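You operate a simulated robot arm through the tools that you are given. There is no shell and no other tool. Be economical: measure what you need, move in short steps, check, and stop when the job is done.

The job below is to be done with a simulated two-armed robot. You get a single attempt, and the scene is never put back.

TASK
Move the coolant cart's feed hose to the front port and run the pump through that pot.
Fine: pump off, back pot shut and vented before unlatching the hose; latch it on the new port before restarting; spill nothing.

The check looks at the end state, three seconds after you hand in, the way a careful person would. Anything else that was tipped, shoved, dropped, spilled or broken makes it a failure.

THE ROBOT
Two 7-joint arms with two-finger parallel grippers on one trunk, on a base that drives. Base frame: it is fixed to the floor where the robot stands at the start and does not move with it; the origin is under the middle of the robot, x ahead of it, y to its left, z up; the surface under the hand at the start is at about z = 64.5. Readings come in cm, degrees, newtons and seconds.
The left shoulder is at the start at [6.2, 10.1, 100.3], the right one opposite. With the tool pointing down near the work surface each hand reaches from about 18 to 52 cm from the robot's upright axis, wherever it stands, measured 20 degrees to its own side. Places, roughly: back lid latch [40, -20, 80]; back pot valve [30, -30, 70]; back pressure gauge [30, -10, 70]; back vent button [50, -20, 80]; coolant cart [80, 0, 60]; filler valve [70, -10, 70]; front hose port [50, 10, 70]; front lid latch [40, 20, 80]; front pot valve [30, 30, 70]; front pressure gauge [30, 20, 70]; hose latch [50, 0, 70]; left drain valve [80, 50, 30]; pump switch [30, 0, 70]; right drain valve [60, 50, 30]. Payload 2.4 kg a hand.
The TCP of each hand is the grasp point between the finger pads, 2.4 cm short of the fingertips. In the tool frame z runs along the fingers and y along their closing line. The gripper opens to 6.8 cm. The fingers are 1.7 cm wide and 1 cm thick; the gripper's body (4 by 7 cm) begins 4.1 cm behind the TCP.
Orientation is told as [roll, pitch, yaw] about the base's x, y, z axes, in that order, counted from this pose: with the fingers straight down and closing along the base's y, the tool's x points along the base's -x, its y along +y and its z along -z.

THE INTERFACE
- The arms move only by the tool send_rows. It takes "left_targets", "right_targets" or both (then of equal length, played together; a hand with none holds still); each is a list of rows, each a list of 7 numbers: the turn, a rotation vector about the tool's x, y, z in degrees, then the shift along the tool's x, y, z in cm, then the finger opening in cm, from 0 to 6.8. In form: [[rx, ry, rz, x, y, z, fingers], ...]. A call has 1 to 10 rows; each row shifts and turns the commanded pose from where the row before left it, along the tool's axes as they then stand. Rows are played at 5 a second. More than 5 cm and 8.6 degrees between two rows, or a gripper value outside its range, and nothing of the call is played. Where a pose cannot be reached the arm comes as near as it can. A force on the tool above 90 N (or 10 N above the force at the start of the call, whichever is more), or a blocked arm, ends the call early, and 0.2 s more pass. The fingers move at their own pace (about 7.2 cm/s each) and stop on an object; they squeeze with about 36 N. The grip force told is the motor's: it shows also when the fingers shut on nothing. Time passes only in rows, and 0.2 s behind the last, so rows that do not move let the fingers close. It gives the time, the measured TCP pose, the force on the tool (base axes), the opening and the grip force at its end, in the units of the frame above (readings bear some noise), with the torque about the TCP (base axes, N m) and any sound that the robot's microphone picked up.
- Cameras (640 x 400 px; columns grow to the right, rows downward): "scene" is now at [15.56, 0.2, 116.35]; the picture's right is [0.02, -1.00, 0.00], its down [-0.56, -0.01, -0.82] and it looks along [0.82, 0.02, -0.57] (base axes); focal length 214 px, centre (320, 200). "left" rides on the left gripper at [8.4, -1.1, -7.5] in its tool frame; the picture's right is [0.13, 0.99, 0.00], its down [-0.60, 0.08, -0.79] and it looks along [-0.79, 0.10, 0.61] (tool axes); focal length 251 px, centre (320, 200). "right" rides on the right gripper at [8.4, 1.1, -7.5] in its tool frame; the picture's right is [-0.13, 0.99, 0.00], its down [-0.60, -0.08, -0.79] and it looks along [-0.79, -0.10, 0.61] (tool axes); focal length 251 px, centre (320, 200). There is no depth. A picture from a camera that has moved, and an enlarged one, comes with that camera's place and axes in the base frame and with its lens.
- snapshot(camera): a new picture of that camera. The clock stands still meanwhile.
- raise_lower(by): slides the trunk up (or, below 0, down) by that many cm; the arms and the scene camera ride with it, the base frame stays. It gives what a move gives, with no picture.
- steer(legs): drives the robot by 1 to 6 legs, each [ahead, left, turn to the left] in cm, cm and degrees, along the robot's own axes; the way and the turn of a leg run together, so that a leg with both is an arc; at most 150 cm and 180 degrees a leg. The arms and the cameras ride along, it lands a little off, and it stops where it bumps. It gives what a move gives.
- head_to(pan, tilt): turns the head with the scene camera to pan (to the left, within 86 degrees either way) and tilt (down, from -29 to 69), counted from straight ahead of the robot. It gives what a move gives.
- zoom(camera, box): a new picture of the part [left, top, right, bottom] of that camera's present view, enlarged. The clock stands still meanwhile.
- close_job(): hands the job in; it is judged then, once.

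Go step by step. Nothing tells you exact positions but the pictures and the camera data: compare them with the known pose of the tool, close in by small moves and look again before you grip or let go. The budget is 120 turns and 88 pictures, counting those below and the enlarged ones. Unless the task says otherwise, let go and move clear before handing in, and close with one line.

The tools are called after "Request:" by a JSON object that holds its "method" and its "body". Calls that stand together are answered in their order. send_rows: Moves the arms, as the interface text tells. Its arguments: {"type":"object","properties":{"left_targets":{"type":"array","items":{"type":"array","items":{"type":"number"}}},"right_targets":{"type":"array","items":{"type":"array","items":{"type":"number"}}}},"required":[]} The other tools are called the same way: raise_lower (by) slides the trunk up or down; steer (legs) drives the base; head_to (pan, tilt) turns the head that bears the scene camera; snapshot (camera) takes a picture; zoom (camera, box) takes an enlarged picture of a part of a camera's view; close_job () hands the job in.

At the start:

```text
time: 0.0
left_position: [33.31, 10.98, 112.27]
left_orientation: [0.0, 0.0, 0.0]
left_ft_force: [-0.3, 0.3, -0.2]
left_moment: [-0.01, -0.01, -0.02]
left_gripper_width: 6.81
left_grip_force: 0.0
right_position: [32.44, -18.94, 113.85]
right_orientation: [0.0, 0.0, 0.1]
right_ft_force: [0.2, 0.1, -0.3]
right_moment: [0.01, 0.0, 0.0]
right_gripper_width: 6.79
right_grip_force: 0.1
trunk travel left (down, up): [-21.9, 63.1]
robot x, y, heading: [0.29, -0.01, -0.0]
head pan, tilt: [1.4, 34.4]
```

scene: 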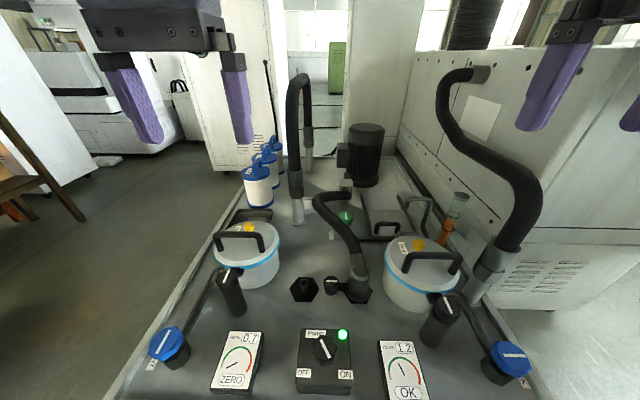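
right: 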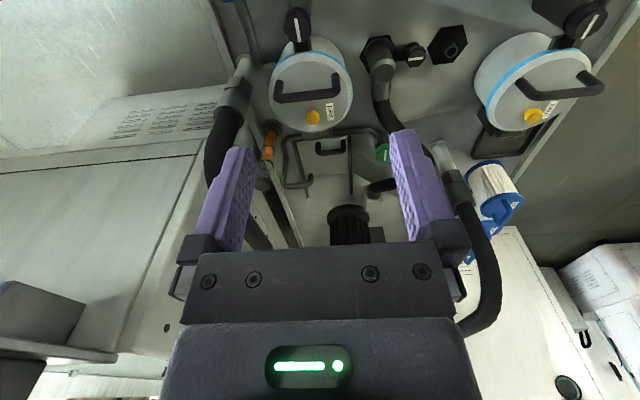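
left: 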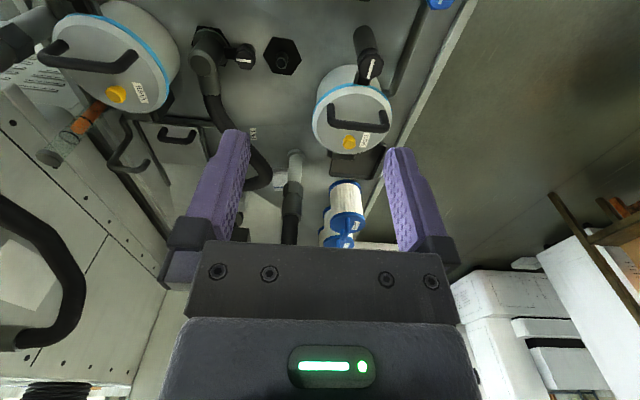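

I see the coolant cart with two filter pots, the pump switch in the centre, valves at both sides, and the hose on the back (right) port. First I look closer at the details.

Request:
{"method": "zoom", "body": {"camera": "scene", "box": [260, 260, 420, 400]}}

Request:
{"method": "zoom", "body": {"camera": "scene", "box": [360, 220, 560, 400]}}

Request:
{"method": "zoom", "body": {"camera": "scene", "box": [120, 200, 320, 400]}}

Request:
{"method": "zoom", "body": {"camera": "scene", "box": [270, 150, 480, 280]}}

```text
2.86 times, centred on (340, 330) of scene
camera zoom: at [15.56, 0.2, 116.35], right [0.02, -1.0, 0.0], down [-0.56, -0.01, -0.82], along [0.82, 0.02, -0.57], focal length 613 px, centre (263, -171)
```

zoom: 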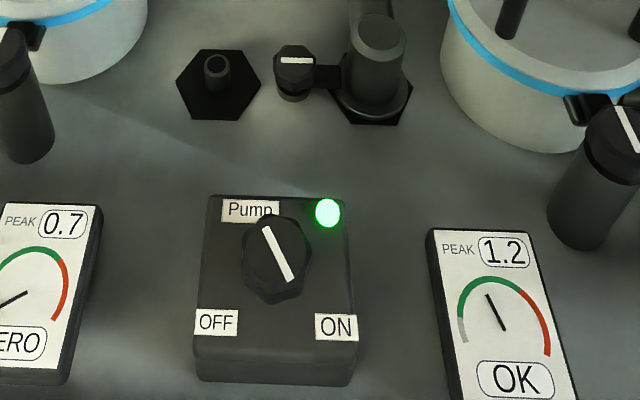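

```text
2.22 times, centred on (460, 310) of scene
camera zoom: at [15.56, 0.2, 116.35], right [0.02, -1.0, 0.0], down [-0.56, -0.01, -0.82], along [0.82, 0.02, -0.57], focal length 477 px, centre (9, -44)
```

zoom: 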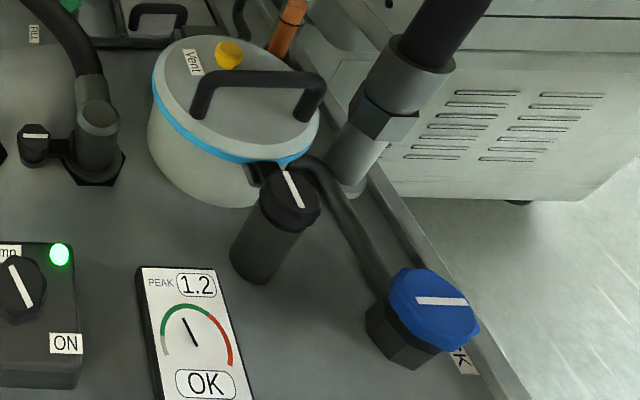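

```text
2.00 times, centred on (220, 300) of scene
camera zoom: at [15.56, 0.2, 116.35], right [0.02, -1.0, 0.0], down [-0.56, -0.01, -0.82], along [0.82, 0.02, -0.57], focal length 429 px, centre (520, 0)
```

zoom: 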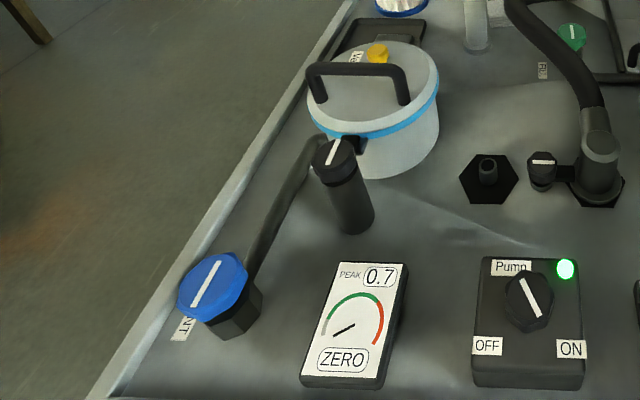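

```text
3.05 times, centred on (375, 215) of scene
camera zoom: at [15.56, 0.2, 116.35], right [0.02, -1.0, 0.0], down [-0.56, -0.01, -0.82], along [0.82, 0.02, -0.57], focal length 654 px, centre (152, 154)
```

zoom: 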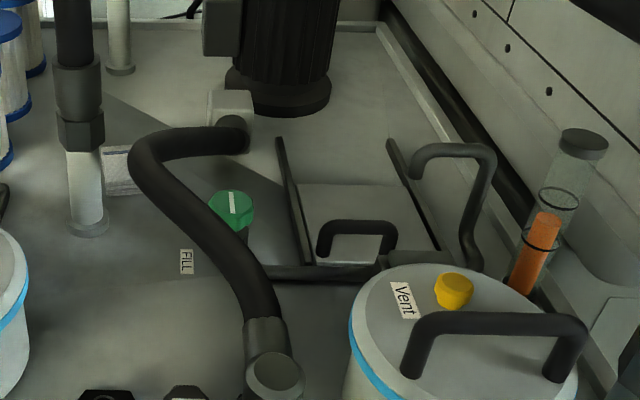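

The pump is on (green light, bar toward ON). The back gauge reads OK and the front reads ZERO. I bring the right hand over the pump knob and shift the left hand aside.

Request:
{"method": "send_rows", "body": {"right_targets": [[0, 0, 0, 0, 1.87, 3, 6.8], [0, 0, 0, 0, 1.87, 3, 6.8], [0, 0, 0, 0, 1.87, 3, 6.8], [0, 0, 0, 0, 1.87, 3, 6.8], [0, 0, 0, 0, 1.87, 3, 6.8], [0, 0, 0, 0, 1.87, 3, 6.8], [0, 0, 0, 0, 1.87, 3, 6.8], [0, 0, 0, 0, 1.87, 3, 6.8], [0, 0, 0, 0, 1.87, 3, 6.8], [0, 0, 0, 0, 1.87, 3, 6.8]], "left_targets": [[0, 0, 0, 0, 1, 0, 6.8], [0, 0, 0, 0, 1, 0, 6.8], [0, 0, 0, 0, 1, 0, 6.8], [0, 0, 0, 0, 1, 0, 6.8], [0, 0, 0, 0, 1, 0, 6.8], [0, 0, 0, 0, 1, 0, 6.8], [0, 0, 0, 0, 1, 0, 6.8], [0, 0, 0, 0, 1, 0, 6.8], [0, 0, 0, 0, 1, 0, 6.8], [0, 0, 0, 0, 1, 0, 6.8]]}}

Request:
{"method": "snapshot", "body": {"camera": "right"}}

Request:
{"method": "snapshot", "body": {"camera": "scene"}}

```text
time: 2.2
left_position: [33.26, 21.11, 112.26]
left_orientation: [0.0, 0.0, 0.0]
left_ft_force: [-0.7, 0.0, -0.8]
left_moment: [0.03, -0.03, -0.04]
left_gripper_width: 6.79
left_grip_force: 0.1
right_position: [32.3, -5.94, 92.88]
right_orientation: [0.0, 0.0, -0.2]
right_ft_force: [-0.1, -0.7, 0.5]
right_moment: [-0.01, 0.0, 0.01]
right_gripper_width: 6.79
right_grip_force: 0.1
right hand out of reach, approached as far as the arm can: row 8, 9, 10
trunk travel left (down, up): [-21.9, 63.1]
robot x, y, heading: [-0.42, -0.25, -0.0]
head pan, tilt: [1.4, 34.4]
```

```text
80 pictures are left
camera right: at [23.97, -4.76, 100.41], right [0.13, 0.99, 0.0], down [0.6, -0.08, 0.79], along [0.79, -0.1, -0.61], focal length 251 px, centre (320, 200)
```

right: 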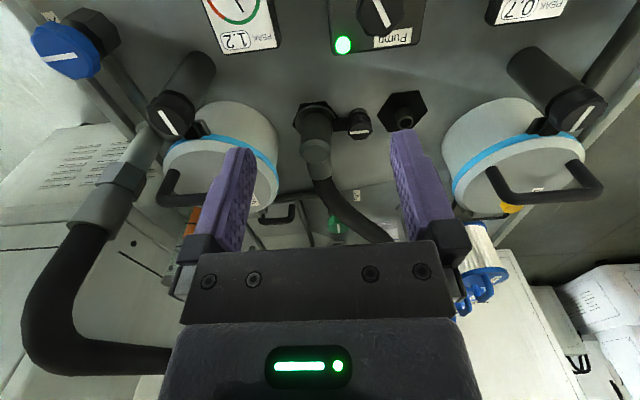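

```text
79 pictures are left
camera scene: at [15.57, 0.2, 116.35], right [0.02, -1.0, 0.0], down [-0.57, -0.01, -0.82], along [0.82, 0.02, -0.57], focal length 214 px, centre (320, 200)
```

scene: 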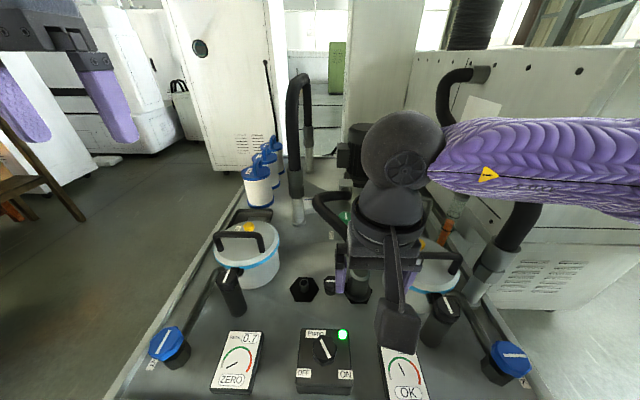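

The right hand can't cross to y=0 at this stance, so I drive 12 cm to the left to put the pump on the right arm's own side.

Request:
{"method": "steer", "body": {"legs": [[0, 12, 0]]}}

```text
time: 3.5
left_position: [33.28, 33.52, 112.32]
left_orientation: [0.0, 0.0, 0.2]
left_ft_force: [0.2, 0.3, 0.0]
left_moment: [-0.01, -0.03, 0.01]
left_gripper_width: 6.81
left_grip_force: 0.1
right_position: [32.4, 6.47, 92.82]
right_orientation: [0.0, 0.0, 0.0]
right_ft_force: [0.0, -0.1, -0.3]
right_moment: [0.02, -0.02, 0.03]
right_gripper_width: 6.78
right_grip_force: 0.0
trunk travel left (down, up): [-21.9, 63.1]
robot x, y, heading: [-0.41, 12.28, 0.0]
head pan, tilt: [1.4, 34.4]
```

The pump knob triangulates to about [32.2, -0.1, 72.5], with the bar yawed about +27°. I move above it with matching yaw.

Request:
{"method": "send_rows", "body": {"right_targets": [[0, 0, 0, 0, -2.2, 2, 6.8], [0, 0, 0, 0, -2.2, 3, 6.8], [0, 0, 0, 0.2, -2.2, 3, 6.8], [0, 0, -7, 0, 0, 1, 6.8], [0, 0, -7, 0, 0, 1, 6.8], [0, 0, -7, 0, 0, 1, 6.8], [0, 0, -7, 0, 0, 1, 6.8]]}}

Request:
{"method": "snapshot", "body": {"camera": "right"}}

Request:
{"method": "snapshot", "body": {"camera": "scene"}}

```text
time: 5.0
left_position: [33.18, 33.42, 112.26]
left_orientation: [0.1, 0.1, 0.3]
left_ft_force: [-1.1, 0.4, -0.1]
left_moment: [-0.01, -0.02, -0.01]
left_gripper_width: 6.78
left_grip_force: 0.0
right_position: [32.28, -0.37, 80.77]
right_orientation: [0.0, 0.0, 28.2]
right_ft_force: [0.0, -0.8, -0.5]
right_moment: [0.01, 0.0, 0.02]
right_gripper_width: 6.8
right_grip_force: 0.0
trunk travel left (down, up): [-21.9, 63.1]
robot x, y, heading: [0.1, 12.11, 0.2]
head pan, tilt: [1.4, 34.4]
```

```text
78 pictures are left
camera right: at [24.33, -3.19, 88.3], right [-0.35, 0.93, 0.0], down [0.57, 0.22, 0.79], along [0.74, 0.28, -0.61], focal length 251 px, centre (320, 200)
```

right: 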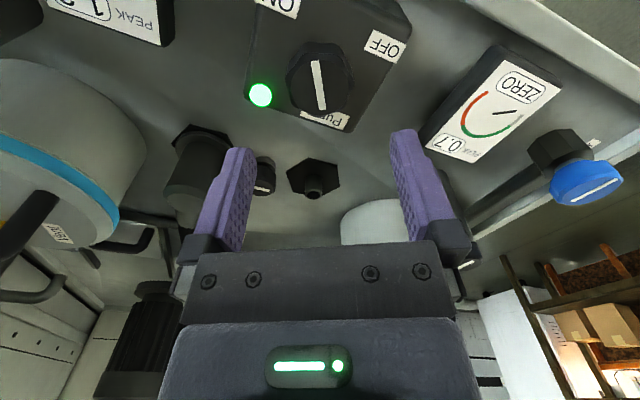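

```text
77 pictures are left
camera scene: at [15.54, 12.57, 116.35], right [0.03, -1.0, 0.0], down [-0.56, -0.02, -0.82], along [0.82, 0.02, -0.57], focal length 214 px, centre (320, 200)
```

scene: 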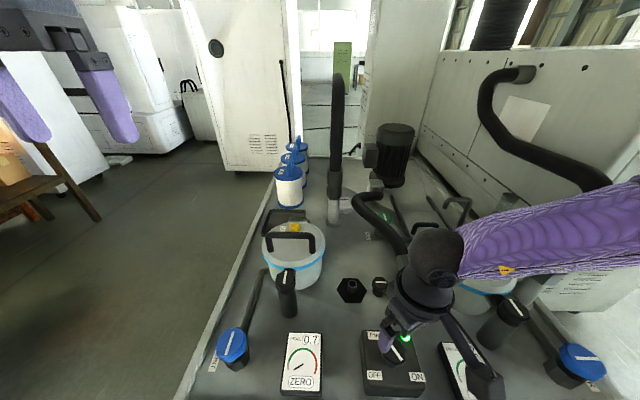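

The hand is aligned with the bar and the knob sits slightly nearer the robot. I descend toward it.

Request:
{"method": "send_rows", "body": {"right_targets": [[0, 0, 0, 0.4, 0.2, 2.5, 6.8], [0, 0, 0, 0, 0, 2.5, 6.8], [0, 0, 0, 0, 0, 1.8, 6.8]]}}

Request:
{"method": "snapshot", "body": {"camera": "right"}}

```text
time: 5.8
left_position: [33.26, 33.47, 112.31]
left_orientation: [0.0, 0.0, 0.2]
left_ft_force: [-1.2, 0.1, -0.2]
left_moment: [-0.01, -0.02, 0.01]
left_gripper_width: 6.8
left_grip_force: 0.1
right_position: [31.74, -0.08, 73.92]
right_orientation: [0.0, -0.1, 28.2]
right_ft_force: [0.1, 0.1, 0.1]
right_moment: [-0.02, 0.0, -0.02]
right_gripper_width: 6.78
right_grip_force: 0.0
trunk travel left (down, up): [-21.9, 63.1]
robot x, y, heading: [0.51, 12.16, 0.1]
head pan, tilt: [1.4, 34.4]
```

```text
76 pictures are left
camera right: at [23.87, -3.07, 81.39], right [-0.35, 0.94, 0.0], down [0.57, 0.21, 0.79], along [0.74, 0.28, -0.61], focal length 251 px, centre (320, 200)
```

right: 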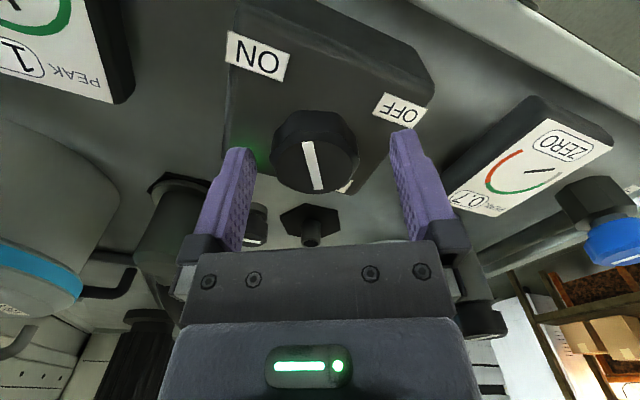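

Request:
{"method": "send_rows", "body": {"right_targets": [[0, 0, 0, 0, -0.2, 0.7, 6.8], [0, 0, 0, 0, 0, 0.6, 6.8], [0, 0, 0, 0, 0, 0, 2], [0, 0, 0, 0, 0, 0, 2], [0, 0, 0, 0, 0, 0, 2]]}}

Request:
{"method": "snapshot", "body": {"camera": "right"}}

```text
time: 7.0
left_position: [33.29, 33.3, 112.18]
left_orientation: [0.0, 0.1, 0.2]
left_ft_force: [0.0, -0.2, 0.0]
left_moment: [0.0, -0.04, 0.01]
left_gripper_width: 6.81
left_grip_force: 0.0
right_position: [31.89, -0.36, 72.79]
right_orientation: [0.0, -0.2, 28.0]
right_ft_force: [11.6, -18.7, 6.3]
right_moment: [-0.43, -0.61, -0.19]
right_gripper_width: 4.39
right_grip_force: 45.4
trunk travel left (down, up): [-21.9, 63.1]
robot x, y, heading: [0.29, 12.23, 0.3]
head pan, tilt: [1.4, 34.4]
```

```text
75 pictures are left
camera right: at [23.96, -3.4, 80.24], right [-0.35, 0.94, 0.0], down [0.57, 0.21, 0.79], along [0.74, 0.28, -0.61], focal length 251 px, centre (320, 200)
```

right: 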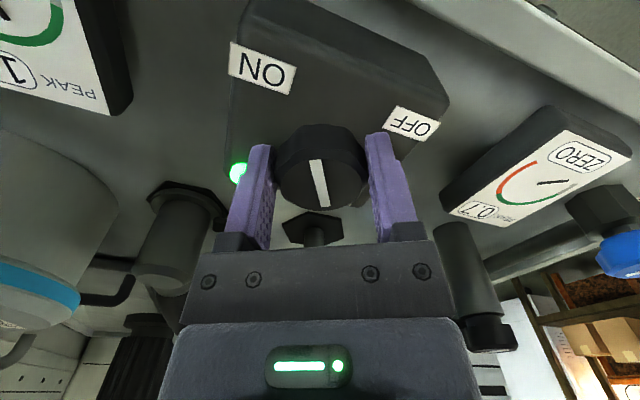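

The knob is gripped slightly off centre. I ease sideways, then turn clockwise toward OFF.

Request:
{"method": "send_rows", "body": {"right_targets": [[0, 0, 0, 0, -0.2, 0, 2], [0, 0, 8, 0, 0, 0, 2], [0, 0, 8, 0, 0, 0, 2], [0, 0, 8, 0, 0, 0, 2], [0, 0, 8, 0, 0, 0, 2]]}}

Request:
{"method": "snapshot", "body": {"camera": "right"}}

```text
time: 8.2
left_position: [33.39, 33.77, 112.06]
left_orientation: [-0.1, 0.0, 0.3]
left_ft_force: [-0.5, -0.7, -0.1]
left_moment: [0.01, 0.01, 0.0]
left_gripper_width: 6.83
left_grip_force: 0.1
right_position: [31.73, -0.13, 72.65]
right_orientation: [0.1, 0.3, -3.9]
right_ft_force: [-1.4, 28.8, -23.3]
right_moment: [-0.06, -0.69, 0.14]
right_gripper_width: 4.38
right_grip_force: 44.8
trunk travel left (down, up): [-21.9, 63.1]
robot x, y, heading: [-0.18, 12.58, 0.2]
head pan, tilt: [1.4, 34.4]
```

```text
74 pictures are left
camera right: at [23.55, 1.56, 80.29], right [0.2, 0.98, 0.0], down [0.6, -0.12, 0.79], along [0.78, -0.15, -0.61], focal length 251 px, centre (320, 200)
```

right: 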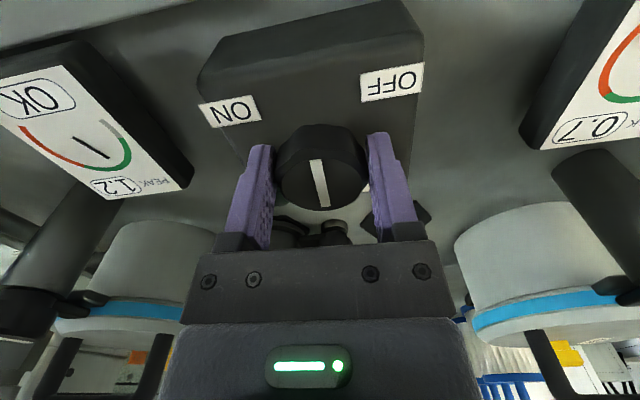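

Request:
{"method": "send_rows", "body": {"right_targets": [[0, 0, 8, 0, 0, 0, 2], [0, 0, 8, 0, 0, 0, 2], [0, 0, 8, 0, 0, 0, 2], [0, 0, 6, 0, 0, 0, 2]]}}

Request:
{"method": "snapshot", "body": {"camera": "right"}}

Request:
{"method": "snapshot", "body": {"camera": "scene"}}

```text
time: 9.2
left_position: [33.39, 33.97, 112.2]
left_orientation: [-0.2, 0.1, 0.3]
left_ft_force: [0.8, 0.1, 0.6]
left_moment: [-0.03, -0.01, 0.01]
left_gripper_width: 6.79
left_grip_force: 0.2
right_position: [32.3, -0.08, 72.94]
right_orientation: [0.3, 0.0, -33.8]
right_ft_force: [10.1, 43.4, -1.5]
right_moment: [0.39, -0.1, 0.81]
right_gripper_width: 4.37
right_grip_force: 45.3
trunk travel left (down, up): [-21.9, 63.1]
robot x, y, heading: [0.27, 12.49, 0.2]
head pan, tilt: [1.4, 34.4]
```

```text
73 pictures are left
camera right: at [25.85, 5.58, 80.43], right [0.66, 0.75, 0.01], down [0.45, -0.41, 0.79], along [0.6, -0.52, -0.61], focal length 251 px, centre (320, 200)
```

right: 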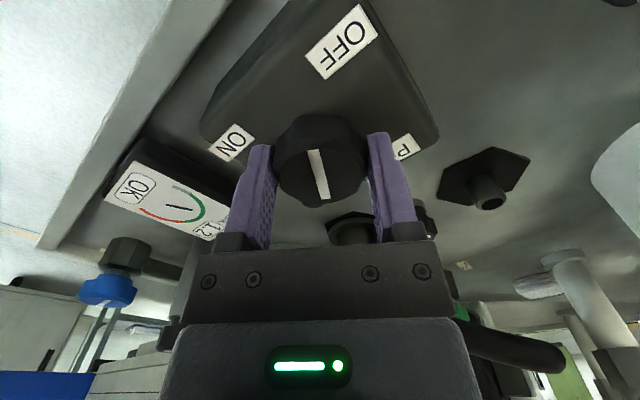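

```text
72 pictures are left
camera scene: at [15.65, 12.99, 116.37], right [0.03, -1.0, 0.0], down [-0.57, -0.02, -0.82], along [0.82, 0.02, -0.57], focal length 214 px, centre (320, 200)
```

scene: 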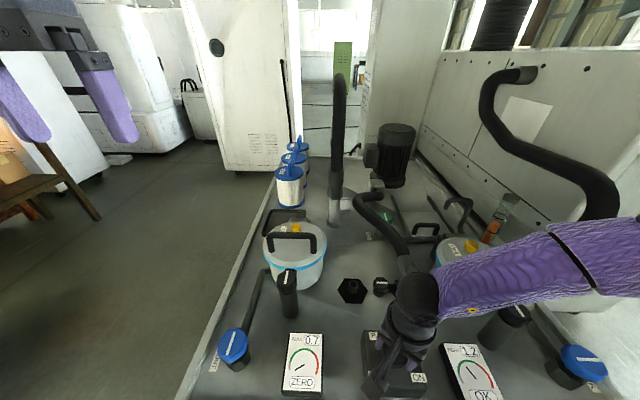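

The knob seems to have reached its stop (yaw −34°). I release, rise, and check the light.

Request:
{"method": "send_rows", "body": {"right_targets": [[0, 0, 0, 0, 0, 0, 6.8], [0, 0, 0, 0, 0, 0, 6.8], [0, 0, 0, 0, 0, -3, 6.8], [0, 0, -8, 0, 0, -4, 6.8], [0, 0, -8, 0, 0, -4, 6.8], [0, 0, -8, 0, 0, -4, 6.8], [0, 0, -8, 0, -3, 0, 6.8], [0, 0, 0, 0, -4, 0, 6.8], [0, 0, 0, 0, -4, 0, 6.8], [0, 0, 0, 0, -4, 0, 6.8]]}}

Request:
{"method": "snapshot", "body": {"camera": "scene"}}

Request:
{"method": "snapshot", "body": {"camera": "right"}}

```text
time: 11.4
left_position: [33.17, 33.32, 112.35]
left_orientation: [0.1, 0.0, 0.2]
left_ft_force: [0.1, 0.3, -0.2]
left_moment: [0.03, 0.03, 0.04]
left_gripper_width: 6.76
left_grip_force: 0.0
right_position: [31.05, -15.24, 87.77]
right_orientation: [0.0, 0.1, -1.8]
right_ft_force: [0.7, -0.1, -0.4]
right_moment: [-0.03, -0.03, 0.0]
right_gripper_width: 6.79
right_grip_force: 0.0
trunk travel left (down, up): [-21.9, 63.1]
robot x, y, heading: [0.07, 12.07, 0.3]
head pan, tilt: [1.4, 34.4]
```

```text
71 pictures are left
camera scene: at [15.54, 12.57, 116.35], right [0.03, -1.0, 0.0], down [-0.56, -0.02, -0.82], along [0.82, 0.02, -0.57], focal length 214 px, centre (320, 200)
```

scene: 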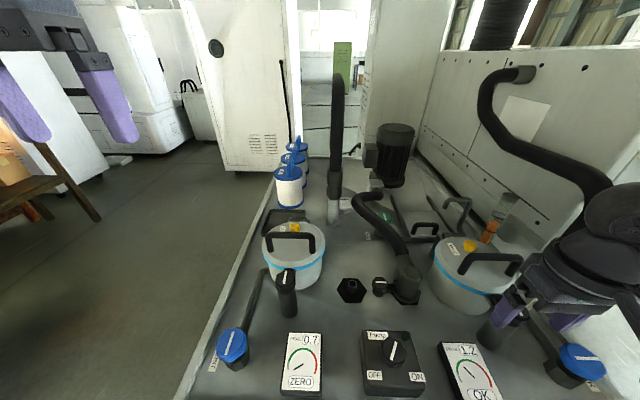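

```text
70 pictures are left
camera right: at [22.66, -13.84, 95.23], right [0.16, 0.99, 0.0], down [0.6, -0.1, 0.79], along [0.78, -0.13, -0.61], focal length 251 px, centre (320, 200)
```

right: 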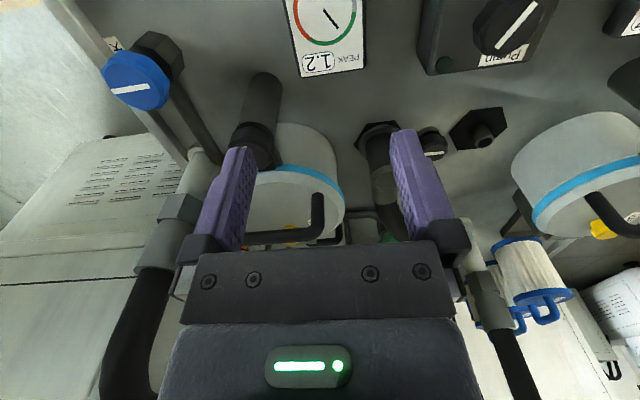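

The pump light is out and the pump is off. The back valve triangulates to about [32.2, -34, 71], so I drive right to bring it in reach.

Request:
{"method": "steer", "body": {"legs": [[0, -16, 0]]}}

Request:
{"method": "snapshot", "body": {"camera": "right"}}

Request:
{"method": "snapshot", "body": {"camera": "scene"}}

```text
time: 12.9
left_position: [33.28, 17.21, 112.26]
left_orientation: [0.0, 0.0, 0.3]
left_ft_force: [-0.1, 0.6, -0.6]
left_moment: [0.02, 0.02, -0.02]
left_gripper_width: 6.78
left_grip_force: 0.1
right_position: [31.02, -31.51, 87.79]
right_orientation: [0.0, 0.1, -1.8]
right_ft_force: [-0.6, -0.2, -0.2]
right_moment: [-0.01, 0.0, -0.04]
right_gripper_width: 6.8
right_grip_force: 0.0
trunk travel left (down, up): [-21.9, 63.1]
robot x, y, heading: [-0.17, -4.45, -0.1]
head pan, tilt: [1.4, 34.4]
```

```text
69 pictures are left
camera right: at [22.75, -30.04, 95.24], right [0.16, 0.99, 0.0], down [0.6, -0.1, 0.79], along [0.78, -0.13, -0.61], focal length 251 px, centre (320, 200)
```

right: 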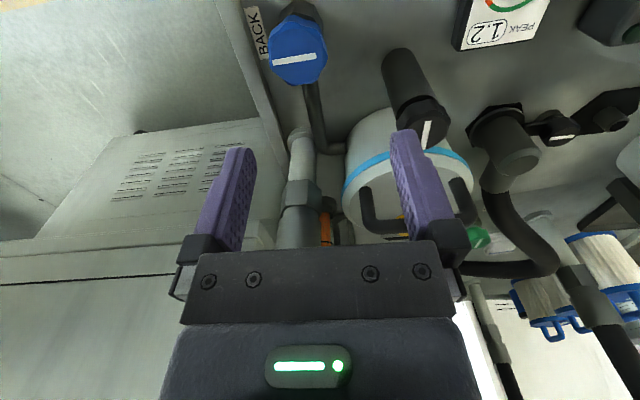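

```text
68 pictures are left
camera scene: at [15.6, -3.69, 116.35], right [0.03, -1.0, 0.0], down [-0.56, -0.02, -0.82], along [0.82, 0.02, -0.57], focal length 214 px, centre (320, 200)
```

scene: 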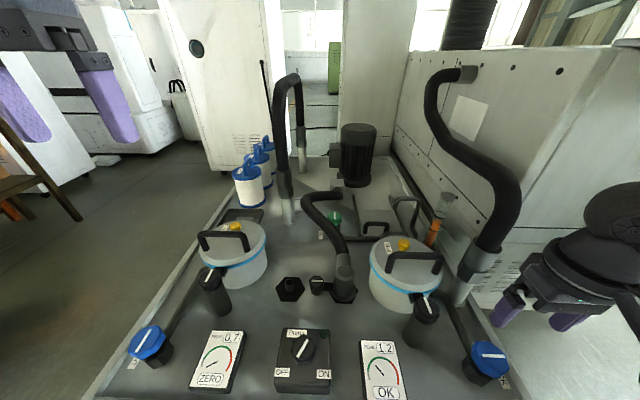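

Request:
{"method": "zoom", "body": {"camera": "scene", "box": [100, 300, 260, 400]}}

Request:
{"method": "zoom", "body": {"camera": "scene", "box": [350, 300, 510, 400]}}

Request:
{"method": "zoom", "body": {"camera": "right", "box": [220, 0, 440, 140]}}

```text
4.00 times, centred on (180, 350) of scene
camera zoom: at [15.6, -3.69, 116.35], right [0.03, -1.0, 0.0], down [-0.56, -0.02, -0.82], along [0.82, 0.02, -0.57], focal length 858 px, centre (880, -400)
```

zoom: 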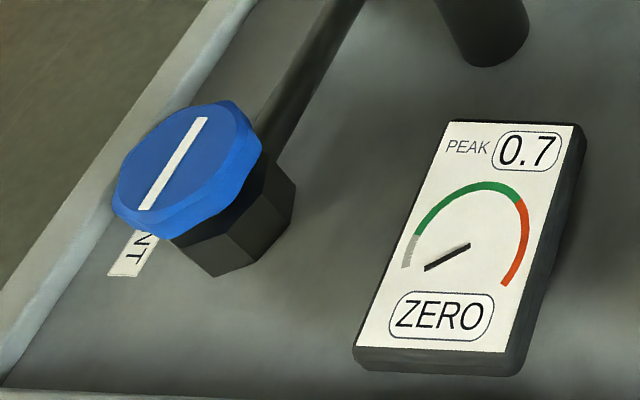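

```text
4.00 times, centred on (430, 350) of scene
camera zoom: at [15.6, -3.69, 116.35], right [0.03, -1.0, 0.0], down [-0.56, -0.02, -0.82], along [0.82, 0.02, -0.57], focal length 858 px, centre (-120, -400)
```

zoom: 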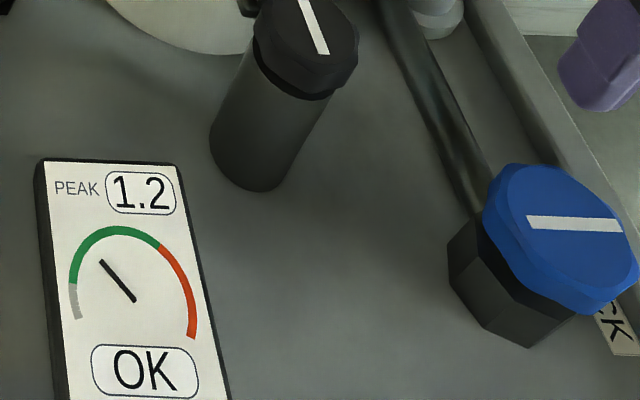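

```text
2.86 times, centred on (330, 70) of right
camera zoom: at [22.75, -30.04, 95.24], right [0.16, 0.99, 0.0], down [0.6, -0.1, 0.79], along [0.78, -0.13, -0.61], focal length 718 px, centre (291, 571)
```

zoom: 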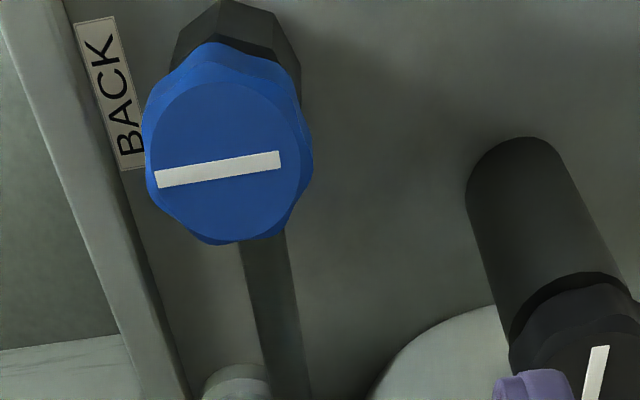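

The back pot still holds pressure and its valve bar lies across the pipe (along y); I take this as open, mirrored by the front one. I go above the back valve at [32, -33.8, 72.6] with yaw +45°.

Request:
{"method": "send_rows", "body": {"right_targets": [[0, 0, -7.8, -1, -2.3, 1, 6.8], [0, 0, -7.8, 0, 0, 1.5, 6.8], [0, 0, -7.8, 0, 0, 1.5, 6.8], [0, 0, -7.8, 0, 0, 1.5, 6.8], [0, 0, -7.8, 0, 0, 1.5, 6.8], [0, 0, -7.8, 0, 0, 1.2, 6.8]]}}

Request:
{"method": "snapshot", "body": {"camera": "right"}}

```text
time: 14.3
left_position: [33.18, 17.3, 112.19]
left_orientation: [0.0, 0.0, 0.3]
left_ft_force: [-0.6, 0.2, -0.4]
left_moment: [-0.01, -0.01, 0.0]
left_gripper_width: 6.81
left_grip_force: 0.1
right_position: [29.23, -29.69, 80.73]
right_orientation: [-1.0, 0.2, 39.6]
right_ft_force: [0.4, 0.1, -0.9]
right_moment: [0.01, -0.01, -0.02]
right_gripper_width: 6.8
right_grip_force: 0.1
right hand out of reach, approached as far as the arm can: row 4, 5, 6
trunk travel left (down, up): [-21.9, 63.1]
robot x, y, heading: [-0.17, -4.18, 0.4]
head pan, tilt: [1.4, 34.4]
```

```text
64 pictures are left
camera right: at [22.18, -33.93, 88.33], right [-0.53, 0.85, -0.02], down [0.51, 0.34, 0.79], along [0.68, 0.41, -0.61], focal length 251 px, centre (320, 200)
```

right: 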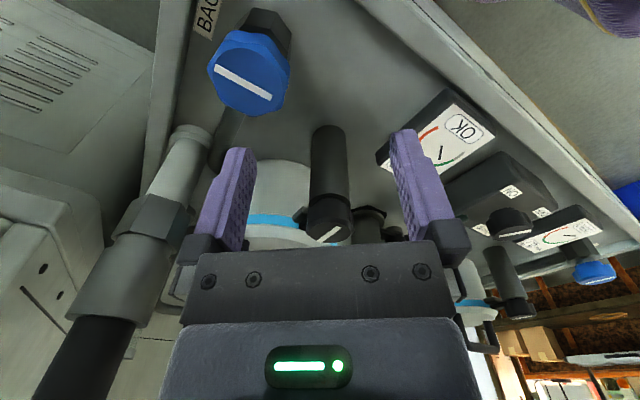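

The +45° yaw is out of reach here. I drive a bit further right and start from a smaller yaw.

Request:
{"method": "steer", "body": {"legs": [[0, -8, 0]]}}

Request:
{"method": "send_rows", "body": {"right_targets": [[1, 0, 4, 0, 0, -0.5, 6.8], [0, 0, 8, 0, 0, 0, 6.8], [0, 0, 8, 0, 0, 0, 6.8]]}}

Request:
{"method": "snapshot", "body": {"camera": "right"}}

```text
time: 15.3
left_position: [33.29, 9.1, 112.28]
left_orientation: [0.0, 0.0, 0.1]
left_ft_force: [0.2, 0.3, -0.3]
left_moment: [0.01, 0.03, 0.02]
left_gripper_width: 6.77
left_grip_force: 0.0
right_position: [29.24, -37.75, 80.77]
right_orientation: [-0.9, 0.2, 39.4]
right_ft_force: [0.1, 0.2, 0.0]
right_moment: [0.02, 0.0, -0.01]
right_gripper_width: 6.81
right_grip_force: 0.1
trunk travel left (down, up): [-21.9, 63.1]
robot x, y, heading: [0.18, -11.7, -0.1]
head pan, tilt: [1.4, 34.4]
```

```text
time: 16.1
left_position: [33.25, 9.09, 112.15]
left_orientation: [0.0, 0.0, 0.1]
left_ft_force: [0.2, 0.4, -1.0]
left_moment: [0.01, -0.02, 0.0]
left_gripper_width: 6.81
left_grip_force: 0.0
right_position: [29.3, -38.0, 81.28]
right_orientation: [-1.9, -0.4, 19.3]
right_ft_force: [0.4, -0.7, 0.3]
right_moment: [-0.03, 0.0, 0.02]
right_gripper_width: 6.81
right_grip_force: 0.0
trunk travel left (down, up): [-21.9, 63.1]
robot x, y, heading: [0.29, -11.95, 0.0]
head pan, tilt: [1.4, 34.4]
```

```text
63 pictures are left
camera right: at [20.89, -39.29, 88.71], right [-0.21, 0.98, -0.03], down [0.58, 0.15, 0.8], along [0.79, 0.15, -0.6], focal length 251 px, centre (320, 200)
```

right: 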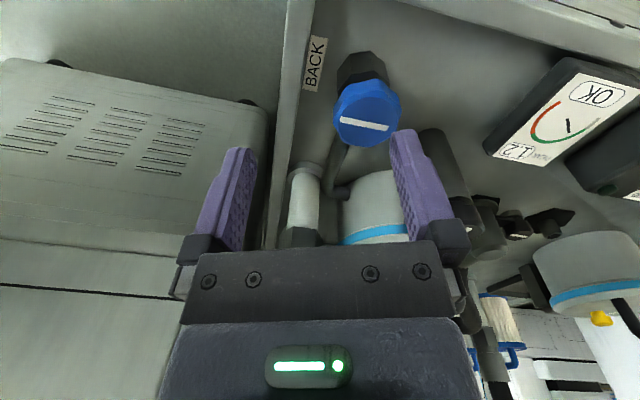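

Request:
{"method": "send_rows", "body": {"right_targets": [[-2, 0, 0, -2, 1.5, 0, 6.8], [0, 0, 0, -1.9, 1.4, 0, 6.8], [0, 0, 0, 0, 0, 2.5, 6.8], [0, 0, 0, 0, 0, 2.5, 6.8]]}}

Request:
{"method": "snapshot", "body": {"camera": "right"}}

```text
time: 17.1
left_position: [33.36, 9.19, 112.28]
left_orientation: [0.1, 0.0, 0.1]
left_ft_force: [0.2, 0.1, 0.1]
left_moment: [-0.03, -0.02, 0.0]
left_gripper_width: 6.81
left_grip_force: 0.0
right_position: [32.27, -33.91, 76.17]
right_orientation: [0.3, -0.3, 19.5]
right_ft_force: [0.5, -0.1, -0.1]
right_moment: [-0.01, 0.0, 0.01]
right_gripper_width: 6.79
right_grip_force: 0.0
trunk travel left (down, up): [-21.9, 63.1]
robot x, y, heading: [-0.03, -11.86, -0.2]
head pan, tilt: [1.4, 34.4]
```

```text
62 pictures are left
camera right: at [24.03, -35.6, 83.59], right [-0.21, 0.98, 0.0], down [0.59, 0.12, 0.8], along [0.78, 0.17, -0.6], focal length 251 px, centre (320, 200)
```

right: 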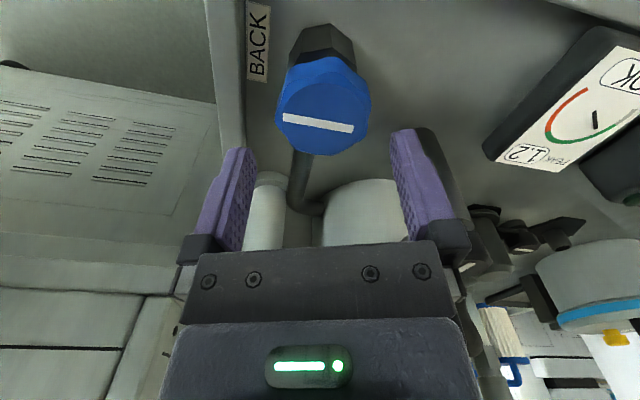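

Request:
{"method": "send_rows", "body": {"right_targets": [[0, 0, 0, 0.4, 0.1, 1.5, 6.8], [0, 0, 0, 0, 0, 1.5, 6.8], [0, 0, 0, 0, 0, 1, 6.8], [0, 0, 0, 0, 0, 0, 3], [0, 0, 0, 0, 0, 0, 3], [0, 0, 0, 0, 0, 0, 3]]}}

Request:
{"method": "snapshot", "body": {"camera": "right"}}

```text
time: 18.5
left_position: [33.41, 9.12, 112.22]
left_orientation: [0.1, 0.1, 0.1]
left_ft_force: [-0.5, 0.4, 0.4]
left_moment: [0.01, -0.04, -0.01]
left_gripper_width: 6.79
left_grip_force: 0.1
right_position: [31.74, -33.91, 72.34]
right_orientation: [0.2, -0.4, 19.4]
right_ft_force: [2.7, -4.4, -1.9]
right_moment: [-0.1, -0.5, -0.03]
right_gripper_width: 5.16
right_grip_force: 44.8
trunk travel left (down, up): [-21.9, 63.1]
robot x, y, heading: [0.23, -11.75, 0.0]
head pan, tilt: [1.4, 34.4]
```

```text
61 pictures are left
camera right: at [23.45, -35.58, 79.64], right [-0.21, 0.98, 0.0], down [0.59, 0.12, 0.8], along [0.78, 0.17, -0.6], focal length 251 px, centre (320, 200)
```

right: 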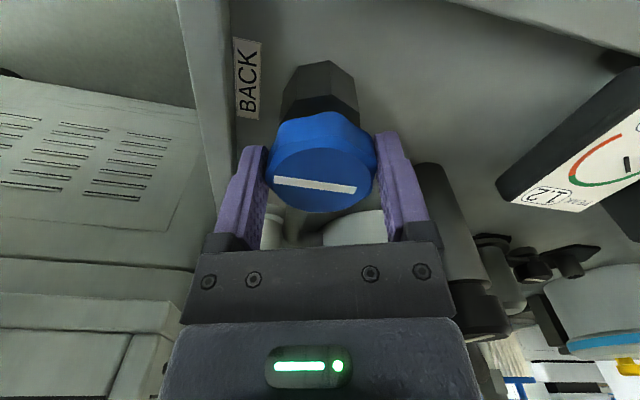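

The valve is gripped and centred. I test a small clockwise turn.

Request:
{"method": "send_rows", "body": {"right_targets": [[0, 0, 8, 0, 0, 0, 3], [0, 0, 8, 0, 0, 0, 3]]}}

Request:
{"method": "snapshot", "body": {"camera": "right"}}

```text
time: 19.1
left_position: [33.42, 9.09, 112.09]
left_orientation: [0.0, 0.1, 0.3]
left_ft_force: [-0.1, 0.3, -0.5]
left_moment: [0.02, 0.0, -0.01]
left_gripper_width: 6.77
left_grip_force: 0.0
right_position: [31.78, -33.79, 72.24]
right_orientation: [0.2, -0.3, 3.4]
right_ft_force: [3.1, 6.4, -23.0]
right_moment: [0.06, -0.91, 0.08]
right_gripper_width: 5.2
right_grip_force: 44.9
trunk travel left (down, up): [-21.9, 63.1]
robot x, y, heading: [0.16, -12.09, 0.2]
head pan, tilt: [1.4, 34.4]
```

```text
60 pictures are left
camera right: at [23.28, -33.1, 79.69], right [0.07, 1.0, 0.01], down [0.6, -0.05, 0.8], along [0.79, -0.05, -0.61], focal length 251 px, centre (320, 200)
```

right: 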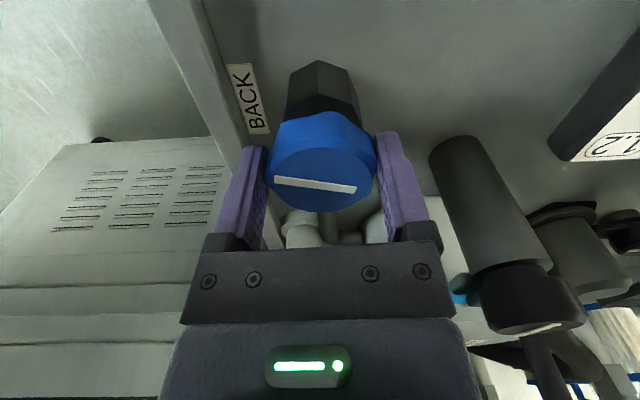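

It turns freely clockwise, the closing direction, so I continue toward the stop.

Request:
{"method": "send_rows", "body": {"right_targets": [[0, 0, 8, 0, 0, 0, 3], [0, 0, 8, 0, 0, 0, 3], [0, 0, 8, 0, 0, 0, 3], [0, 0, 8, 0, 0, 0, 3], [0, 0, 8, 0, 0, 0, 3], [0, 0, 8, 0, 0, 0, 3], [0, 0, 8, 0, 0, 0, 3]]}}

Request:
{"method": "snapshot", "body": {"camera": "right"}}

```text
time: 20.7
left_position: [33.61, 9.24, 112.19]
left_orientation: [-0.2, 0.2, 0.2]
left_ft_force: [0.0, -0.3, 0.6]
left_moment: [-0.02, 0.02, 0.0]
left_gripper_width: 6.79
left_grip_force: 0.0
right_position: [32.11, -33.54, 72.32]
right_orientation: [0.7, -0.2, -52.7]
right_ft_force: [24.6, 32.5, -10.6]
right_moment: [0.03, 0.09, 0.08]
right_gripper_width: 5.14
right_grip_force: 45.3
trunk travel left (down, up): [-21.9, 63.1]
robot x, y, heading: [0.41, -12.12, 0.4]
head pan, tilt: [1.4, 34.4]
```

```text
59 pictures are left
camera right: at [27.79, -26.15, 79.85], right [0.87, 0.5, 0.01], down [0.29, -0.53, 0.79], along [0.4, -0.68, -0.61], focal length 251 px, centre (320, 200)
```

right: 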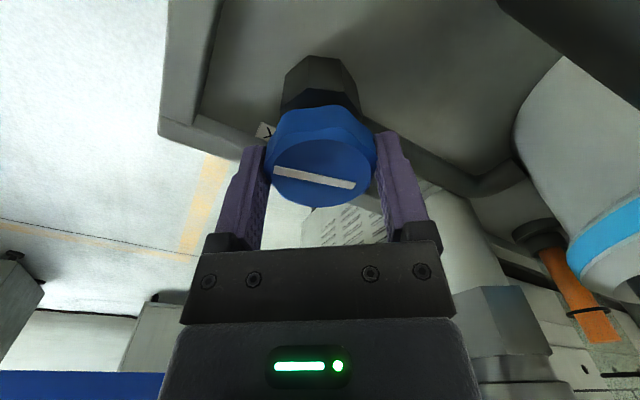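

Request:
{"method": "send_rows", "body": {"right_targets": [[0, 0, 0, 0, 0.3, 0, 3], [0, 0, 7, 0, 0, 0, 3], [0, 0, 6, 0, 0, 0, 3], [0, 0, 5, 0, 0, 0, 3]]}}

```text
time: 21.7
left_position: [33.45, 9.37, 112.1]
left_orientation: [-0.1, 0.1, 0.2]
left_ft_force: [-0.5, 0.1, -0.2]
left_moment: [-0.02, -0.01, 0.02]
left_gripper_width: 6.8
left_grip_force: 0.1
right_position: [32.15, -33.36, 72.31]
right_orientation: [0.4, 0.1, -70.5]
right_ft_force: [20.8, 20.1, 7.3]
right_moment: [-0.15, -0.09, 1.14]
right_gripper_width: 5.18
right_grip_force: 45.1
trunk travel left (down, up): [-21.9, 63.1]
robot x, y, heading: [0.22, -12.09, 0.1]
head pan, tilt: [1.4, 34.4]
```

The torque shows the stop after 90°, so the back valve is shut. I release, rise and look.

Request:
{"method": "send_rows", "body": {"right_targets": [[0, 0, 0, 0, 0, 0, 6.8], [0, 0, 0, 0, 0, 0, 6.8], [0, 0, 0, 0, 0, -3, 6.8], [0, 0, 0, 0, 0, -4, 6.8], [0, 0, -8, 0, 0, -4, 6.8], [0, 0, -8, 0, 0, -4, 6.8], [0, 0, -8, 0, 0, -3, 0], [0, 0, -8, 0, 0, 0, 0], [0, 0, -8, 0, 0, 0, 0], [0, 0, -8, 0, 0, 0, 0]]}}

Request:
{"method": "snapshot", "body": {"camera": "right"}}

Request:
{"method": "snapshot", "body": {"camera": "scene"}}

```text
time: 23.9
left_position: [33.35, 9.05, 112.35]
left_orientation: [0.0, 0.0, 0.0]
left_ft_force: [0.0, -0.2, -0.4]
left_moment: [-0.01, 0.0, -0.03]
left_gripper_width: 6.81
left_grip_force: 0.0
right_position: [31.97, -33.58, 90.38]
right_orientation: [0.4, -0.2, -22.5]
right_ft_force: [-0.5, -1.2, -0.3]
right_moment: [0.0, 0.0, 0.0]
right_gripper_width: 0.0
right_grip_force: 23.7
trunk travel left (down, up): [-21.9, 63.1]
robot x, y, heading: [0.25, -12.03, 0.3]
head pan, tilt: [1.4, 34.4]
```

```text
58 pictures are left
camera right: at [24.46, -29.38, 97.84], right [0.5, 0.87, 0.01], down [0.52, -0.31, 0.79], along [0.69, -0.39, -0.61], focal length 251 px, centre (320, 200)
```

right: 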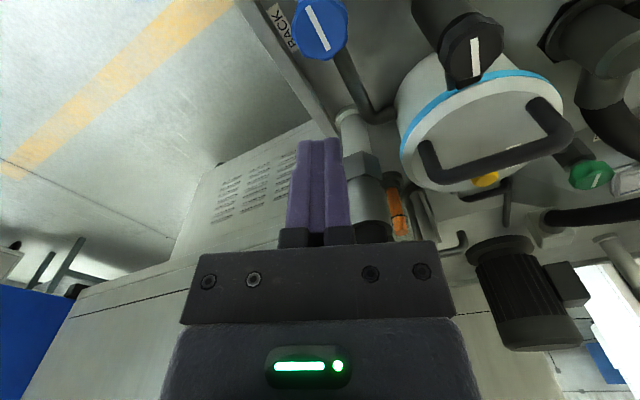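

```text
57 pictures are left
camera scene: at [15.62, -11.84, 116.35], right [0.03, -1.0, 0.0], down [-0.56, -0.01, -0.82], along [0.82, 0.02, -0.57], focal length 214 px, centre (320, 200)
```

scene: 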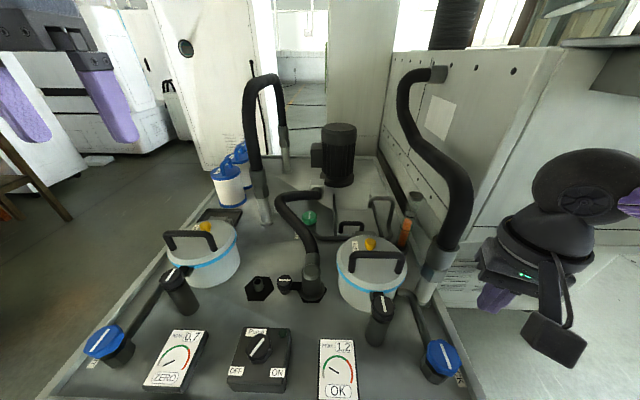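

The back valve bar now lies along x, so it is shut. The vent button triangulates to about [53.5, -23.2, 78], behind the lid handle (top about 81.5). I move there high with closed fingers.

Request:
{"method": "send_rows", "body": {"right_targets": [[0, 0, 0, 1.3, 3.1, 0, 0], [0, 0, 0, 1.3, 3.1, 0, 0], [0, 0, 0, 1.3, 3.1, 0, 0], [0, 0, -4, -2.5, 1, 0, 0], [0, 0, -4, -3.5, 1.2, 0, 0], [0, 0, -4, -3.5, 1, 0.5, 0], [0, 0, 0, -3.5, 0.6, 0.5, 0], [0, 0, 0, -3.5, 0.6, 0.5, 0]]}}

Request:
{"method": "snapshot", "body": {"camera": "right"}}

```text
time: 25.7
left_position: [33.35, 9.15, 112.16]
left_orientation: [0.0, 0.0, 0.1]
left_ft_force: [0.3, -0.3, 0.0]
left_moment: [0.01, 0.0, 0.01]
left_gripper_width: 6.83
left_grip_force: 0.1
right_position: [45.54, -26.51, 88.5]
right_orientation: [0.5, -0.4, -10.6]
right_ft_force: [-0.6, -0.3, -0.9]
right_moment: [0.02, 0.0, -0.02]
right_gripper_width: 0.0
right_grip_force: 23.1
right hand out of reach, approached as far as the arm can: row 7, 8
trunk travel left (down, up): [-21.9, 63.1]
robot x, y, heading: [-0.05, -11.92, -0.0]
head pan, tilt: [1.4, 34.4]
```

```text
56 pictures are left
camera right: at [37.49, -23.76, 96.04], right [0.31, 0.95, 0.01], down [0.57, -0.19, 0.8], along [0.76, -0.24, -0.6], focal length 251 px, centre (320, 200)
```

right: 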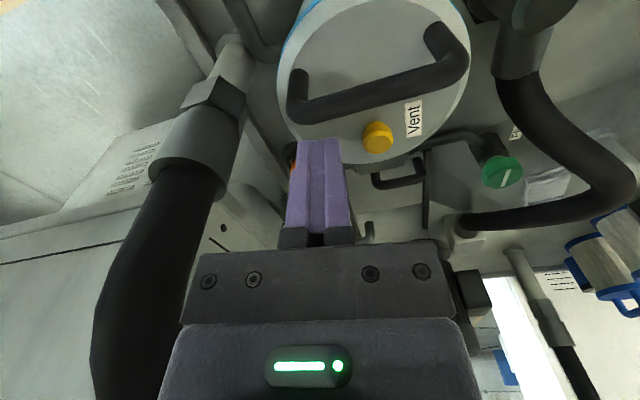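

Reach falls short at this height, so I raise the trunk by 14 cm, which should extend the reach at this level.

Request:
{"method": "raise_lower", "body": {"by": 14}}

Request:
{"method": "send_rows", "body": {"right_targets": [[0, 0, 0, -2, 1, 4, 0], [0, 0, 0, -2, 1, 4, 0], [0, 0, 0, -2, 1, 4, 0], [0, 0, 0, -1.2, 0.5, 2, 0]]}}

Request:
{"method": "snapshot", "body": {"camera": "right"}}

```text
time: 27.4
left_position: [33.34, 9.02, 126.36]
left_orientation: [0.1, 0.0, 0.1]
left_ft_force: [-0.2, -0.2, 0.3]
left_moment: [-0.02, 0.01, 0.03]
left_gripper_width: 6.82
left_grip_force: 0.1
right_position: [44.34, -26.33, 106.27]
right_orientation: [1.4, -5.4, -10.6]
right_ft_force: [-0.7, -0.3, -1.3]
right_moment: [0.0, 0.0, -0.01]
right_gripper_width: 0.0
right_grip_force: 23.2
trunk travel left (down, up): [-35.9, 49.1]
robot x, y, heading: [0.12, -12.28, -0.2]
head pan, tilt: [1.4, 34.4]
```

```text
time: 28.4
left_position: [33.37, 9.07, 126.25]
left_orientation: [0.1, 0.0, 0.2]
left_ft_force: [0.0, -0.3, 0.2]
left_moment: [0.02, -0.01, -0.02]
left_gripper_width: 6.84
left_grip_force: 0.0
right_position: [44.48, -29.53, 95.44]
right_orientation: [1.4, -5.4, -10.7]
right_ft_force: [-0.5, 0.5, 0.6]
right_moment: [0.0, 0.02, -0.01]
right_gripper_width: 0.0
right_grip_force: 23.6
right hand out of reach, approached as far as the arm can: row 1, 2, 3, 4
trunk travel left (down, up): [-35.9, 49.1]
robot x, y, heading: [-0.22, -11.86, 0.1]
head pan, tilt: [1.4, 34.4]
```

```text
55 pictures are left
camera right: at [35.79, -26.85, 102.06], right [0.31, 0.95, 0.04], down [0.5, -0.19, 0.84], along [0.81, -0.24, -0.53], focal length 251 px, centre (320, 200)
```

right: 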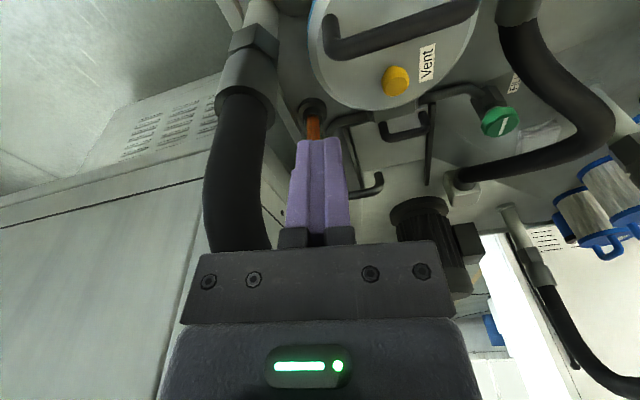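

A vertical hand can't reach 53 cm ahead. I tilt the fingers forward about 15°, which gains reach, then hover above the vent.

Request:
{"method": "send_rows", "body": {"right_targets": [[1.4, -5, 0, 0, 0, -1, 0], [0, -5, 0, 0, 2, 0, 0], [0, 0, 0, 0, 3, 0, 0], [0, 0, 0, -1, 2.8, 2, 0], [0, 0, 0, -1, 0, 3.5, 0], [0, 0, 0, -0.9, 0, 3.5, 0]]}}

Request:
{"method": "snapshot", "body": {"camera": "right"}}

```text
time: 29.8
left_position: [33.32, 9.05, 126.23]
left_orientation: [0.0, -0.1, 0.1]
left_ft_force: [-0.8, 0.4, 0.5]
left_moment: [-0.01, -0.02, -0.02]
left_gripper_width: 6.8
left_grip_force: 0.0
right_position: [44.58, -28.93, 92.82]
right_orientation: [0.1, -15.5, -10.7]
right_ft_force: [0.3, 0.2, -0.4]
right_moment: [-0.04, -0.02, -0.03]
right_gripper_width: 0.0
right_grip_force: 23.2
right hand out of reach, approached as far as the arm can: row 3, 4, 5, 6
trunk travel left (down, up): [-35.9, 49.1]
robot x, y, heading: [-0.42, -12.23, 0.1]
head pan, tilt: [1.4, 34.4]
```

```text
54 pictures are left
camera right: at [34.9, -25.92, 97.78], right [0.31, 0.95, 0.03], down [0.35, -0.15, 0.93], along [0.89, -0.27, -0.38], focal length 251 px, centre (320, 200)
```

right: 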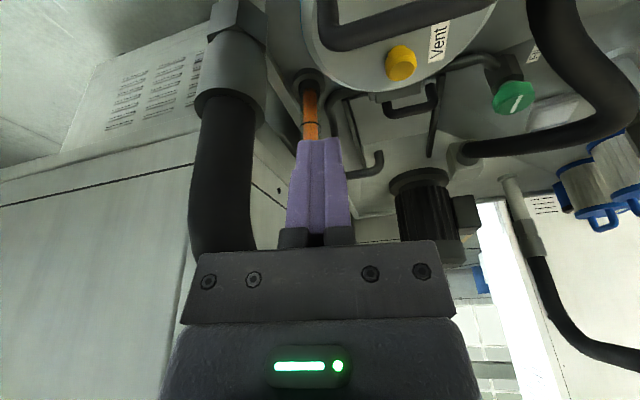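

The hand is stuck at a joint limit; the vent needs to be nearer and about 20° to the arm's side. I look down to see how much room there is ahead of the base.

Request:
{"method": "head_to", "body": {"pan": 0, "tilt": 69}}

Request:
{"method": "snapshot", "body": {"camera": "scene"}}

```text
time: 30.8
left_position: [33.26, 9.1, 126.26]
left_orientation: [0.0, 0.0, 0.1]
left_ft_force: [0.3, -0.2, -0.5]
left_moment: [0.03, 0.02, 0.01]
left_gripper_width: 6.79
left_grip_force: 0.0
right_position: [44.71, -28.93, 92.83]
right_orientation: [0.0, -15.3, -10.8]
right_ft_force: [0.9, -0.1, 0.1]
right_moment: [-0.04, 0.02, 0.01]
right_gripper_width: 0.01
right_grip_force: 23.7
trunk travel left (down, up): [-35.9, 49.1]
robot x, y, heading: [-0.21, -12.22, 0.2]
head pan, tilt: [0.0, 68.8]
```

```text
53 pictures are left
camera scene: at [9.44, -12.07, 126.08], right [0.0, -1.0, 0.0], down [-0.93, 0.0, -0.36], along [0.36, 0.0, -0.93], focal length 214 px, centre (320, 200)
```

scene: 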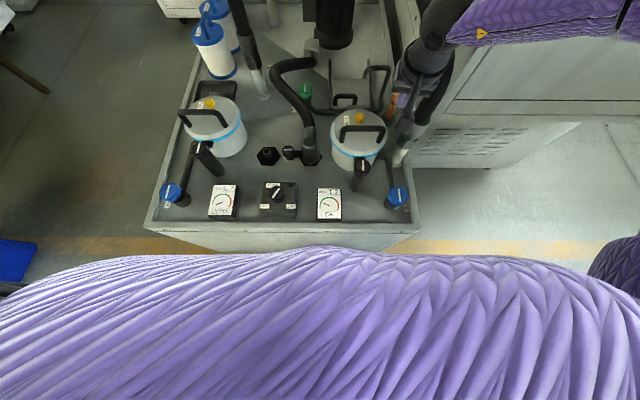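

The cart's front edge is at x≈24, so I don't drive forward. I drive left 6 cm instead, carrying the hand into line with the vent, then extend with the tilt.

Request:
{"method": "steer", "body": {"legs": [[0, 6, 0]]}}

Request:
{"method": "send_rows", "body": {"right_targets": [[0, 0, 0, -2, 0, 0.5, 0], [0, 0, 0, -2, 0, 0.5, 0], [0, 0, 0, -2, 0, 0.5, 0]]}}

```text
time: 31.8
left_position: [33.43, 15.11, 126.2]
left_orientation: [0.0, -0.1, 0.0]
left_ft_force: [-1.1, -0.1, 0.3]
left_moment: [-0.02, -0.01, 0.03]
left_gripper_width: 6.77
left_grip_force: 0.0
right_position: [44.54, -22.93, 92.92]
right_orientation: [0.1, -15.4, -10.8]
right_ft_force: [0.6, 0.8, 0.2]
right_moment: [0.02, -0.01, -0.01]
right_gripper_width: 0.0
right_grip_force: 23.6
trunk travel left (down, up): [-35.9, 49.1]
robot x, y, heading: [-0.07, -6.07, 0.1]
head pan, tilt: [0.0, 68.8]
```

```text
time: 32.6
left_position: [33.36, 14.84, 126.16]
left_orientation: [0.0, 0.0, 0.0]
left_ft_force: [0.2, 0.5, -0.7]
left_moment: [0.0, -0.04, 0.01]
left_gripper_width: 6.76
left_grip_force: 0.0
right_position: [47.36, -25.97, 94.8]
right_orientation: [0.0, -15.4, -10.7]
right_ft_force: [0.3, 0.3, 0.1]
right_moment: [-0.01, 0.05, -0.01]
right_gripper_width: 0.0
right_grip_force: 23.5
right hand out of reach, approached as far as the arm can: row 1, 2, 3
trunk travel left (down, up): [-35.9, 49.1]
robot x, y, heading: [-0.24, -6.26, 0.1]
head pan, tilt: [0.0, 68.8]
```

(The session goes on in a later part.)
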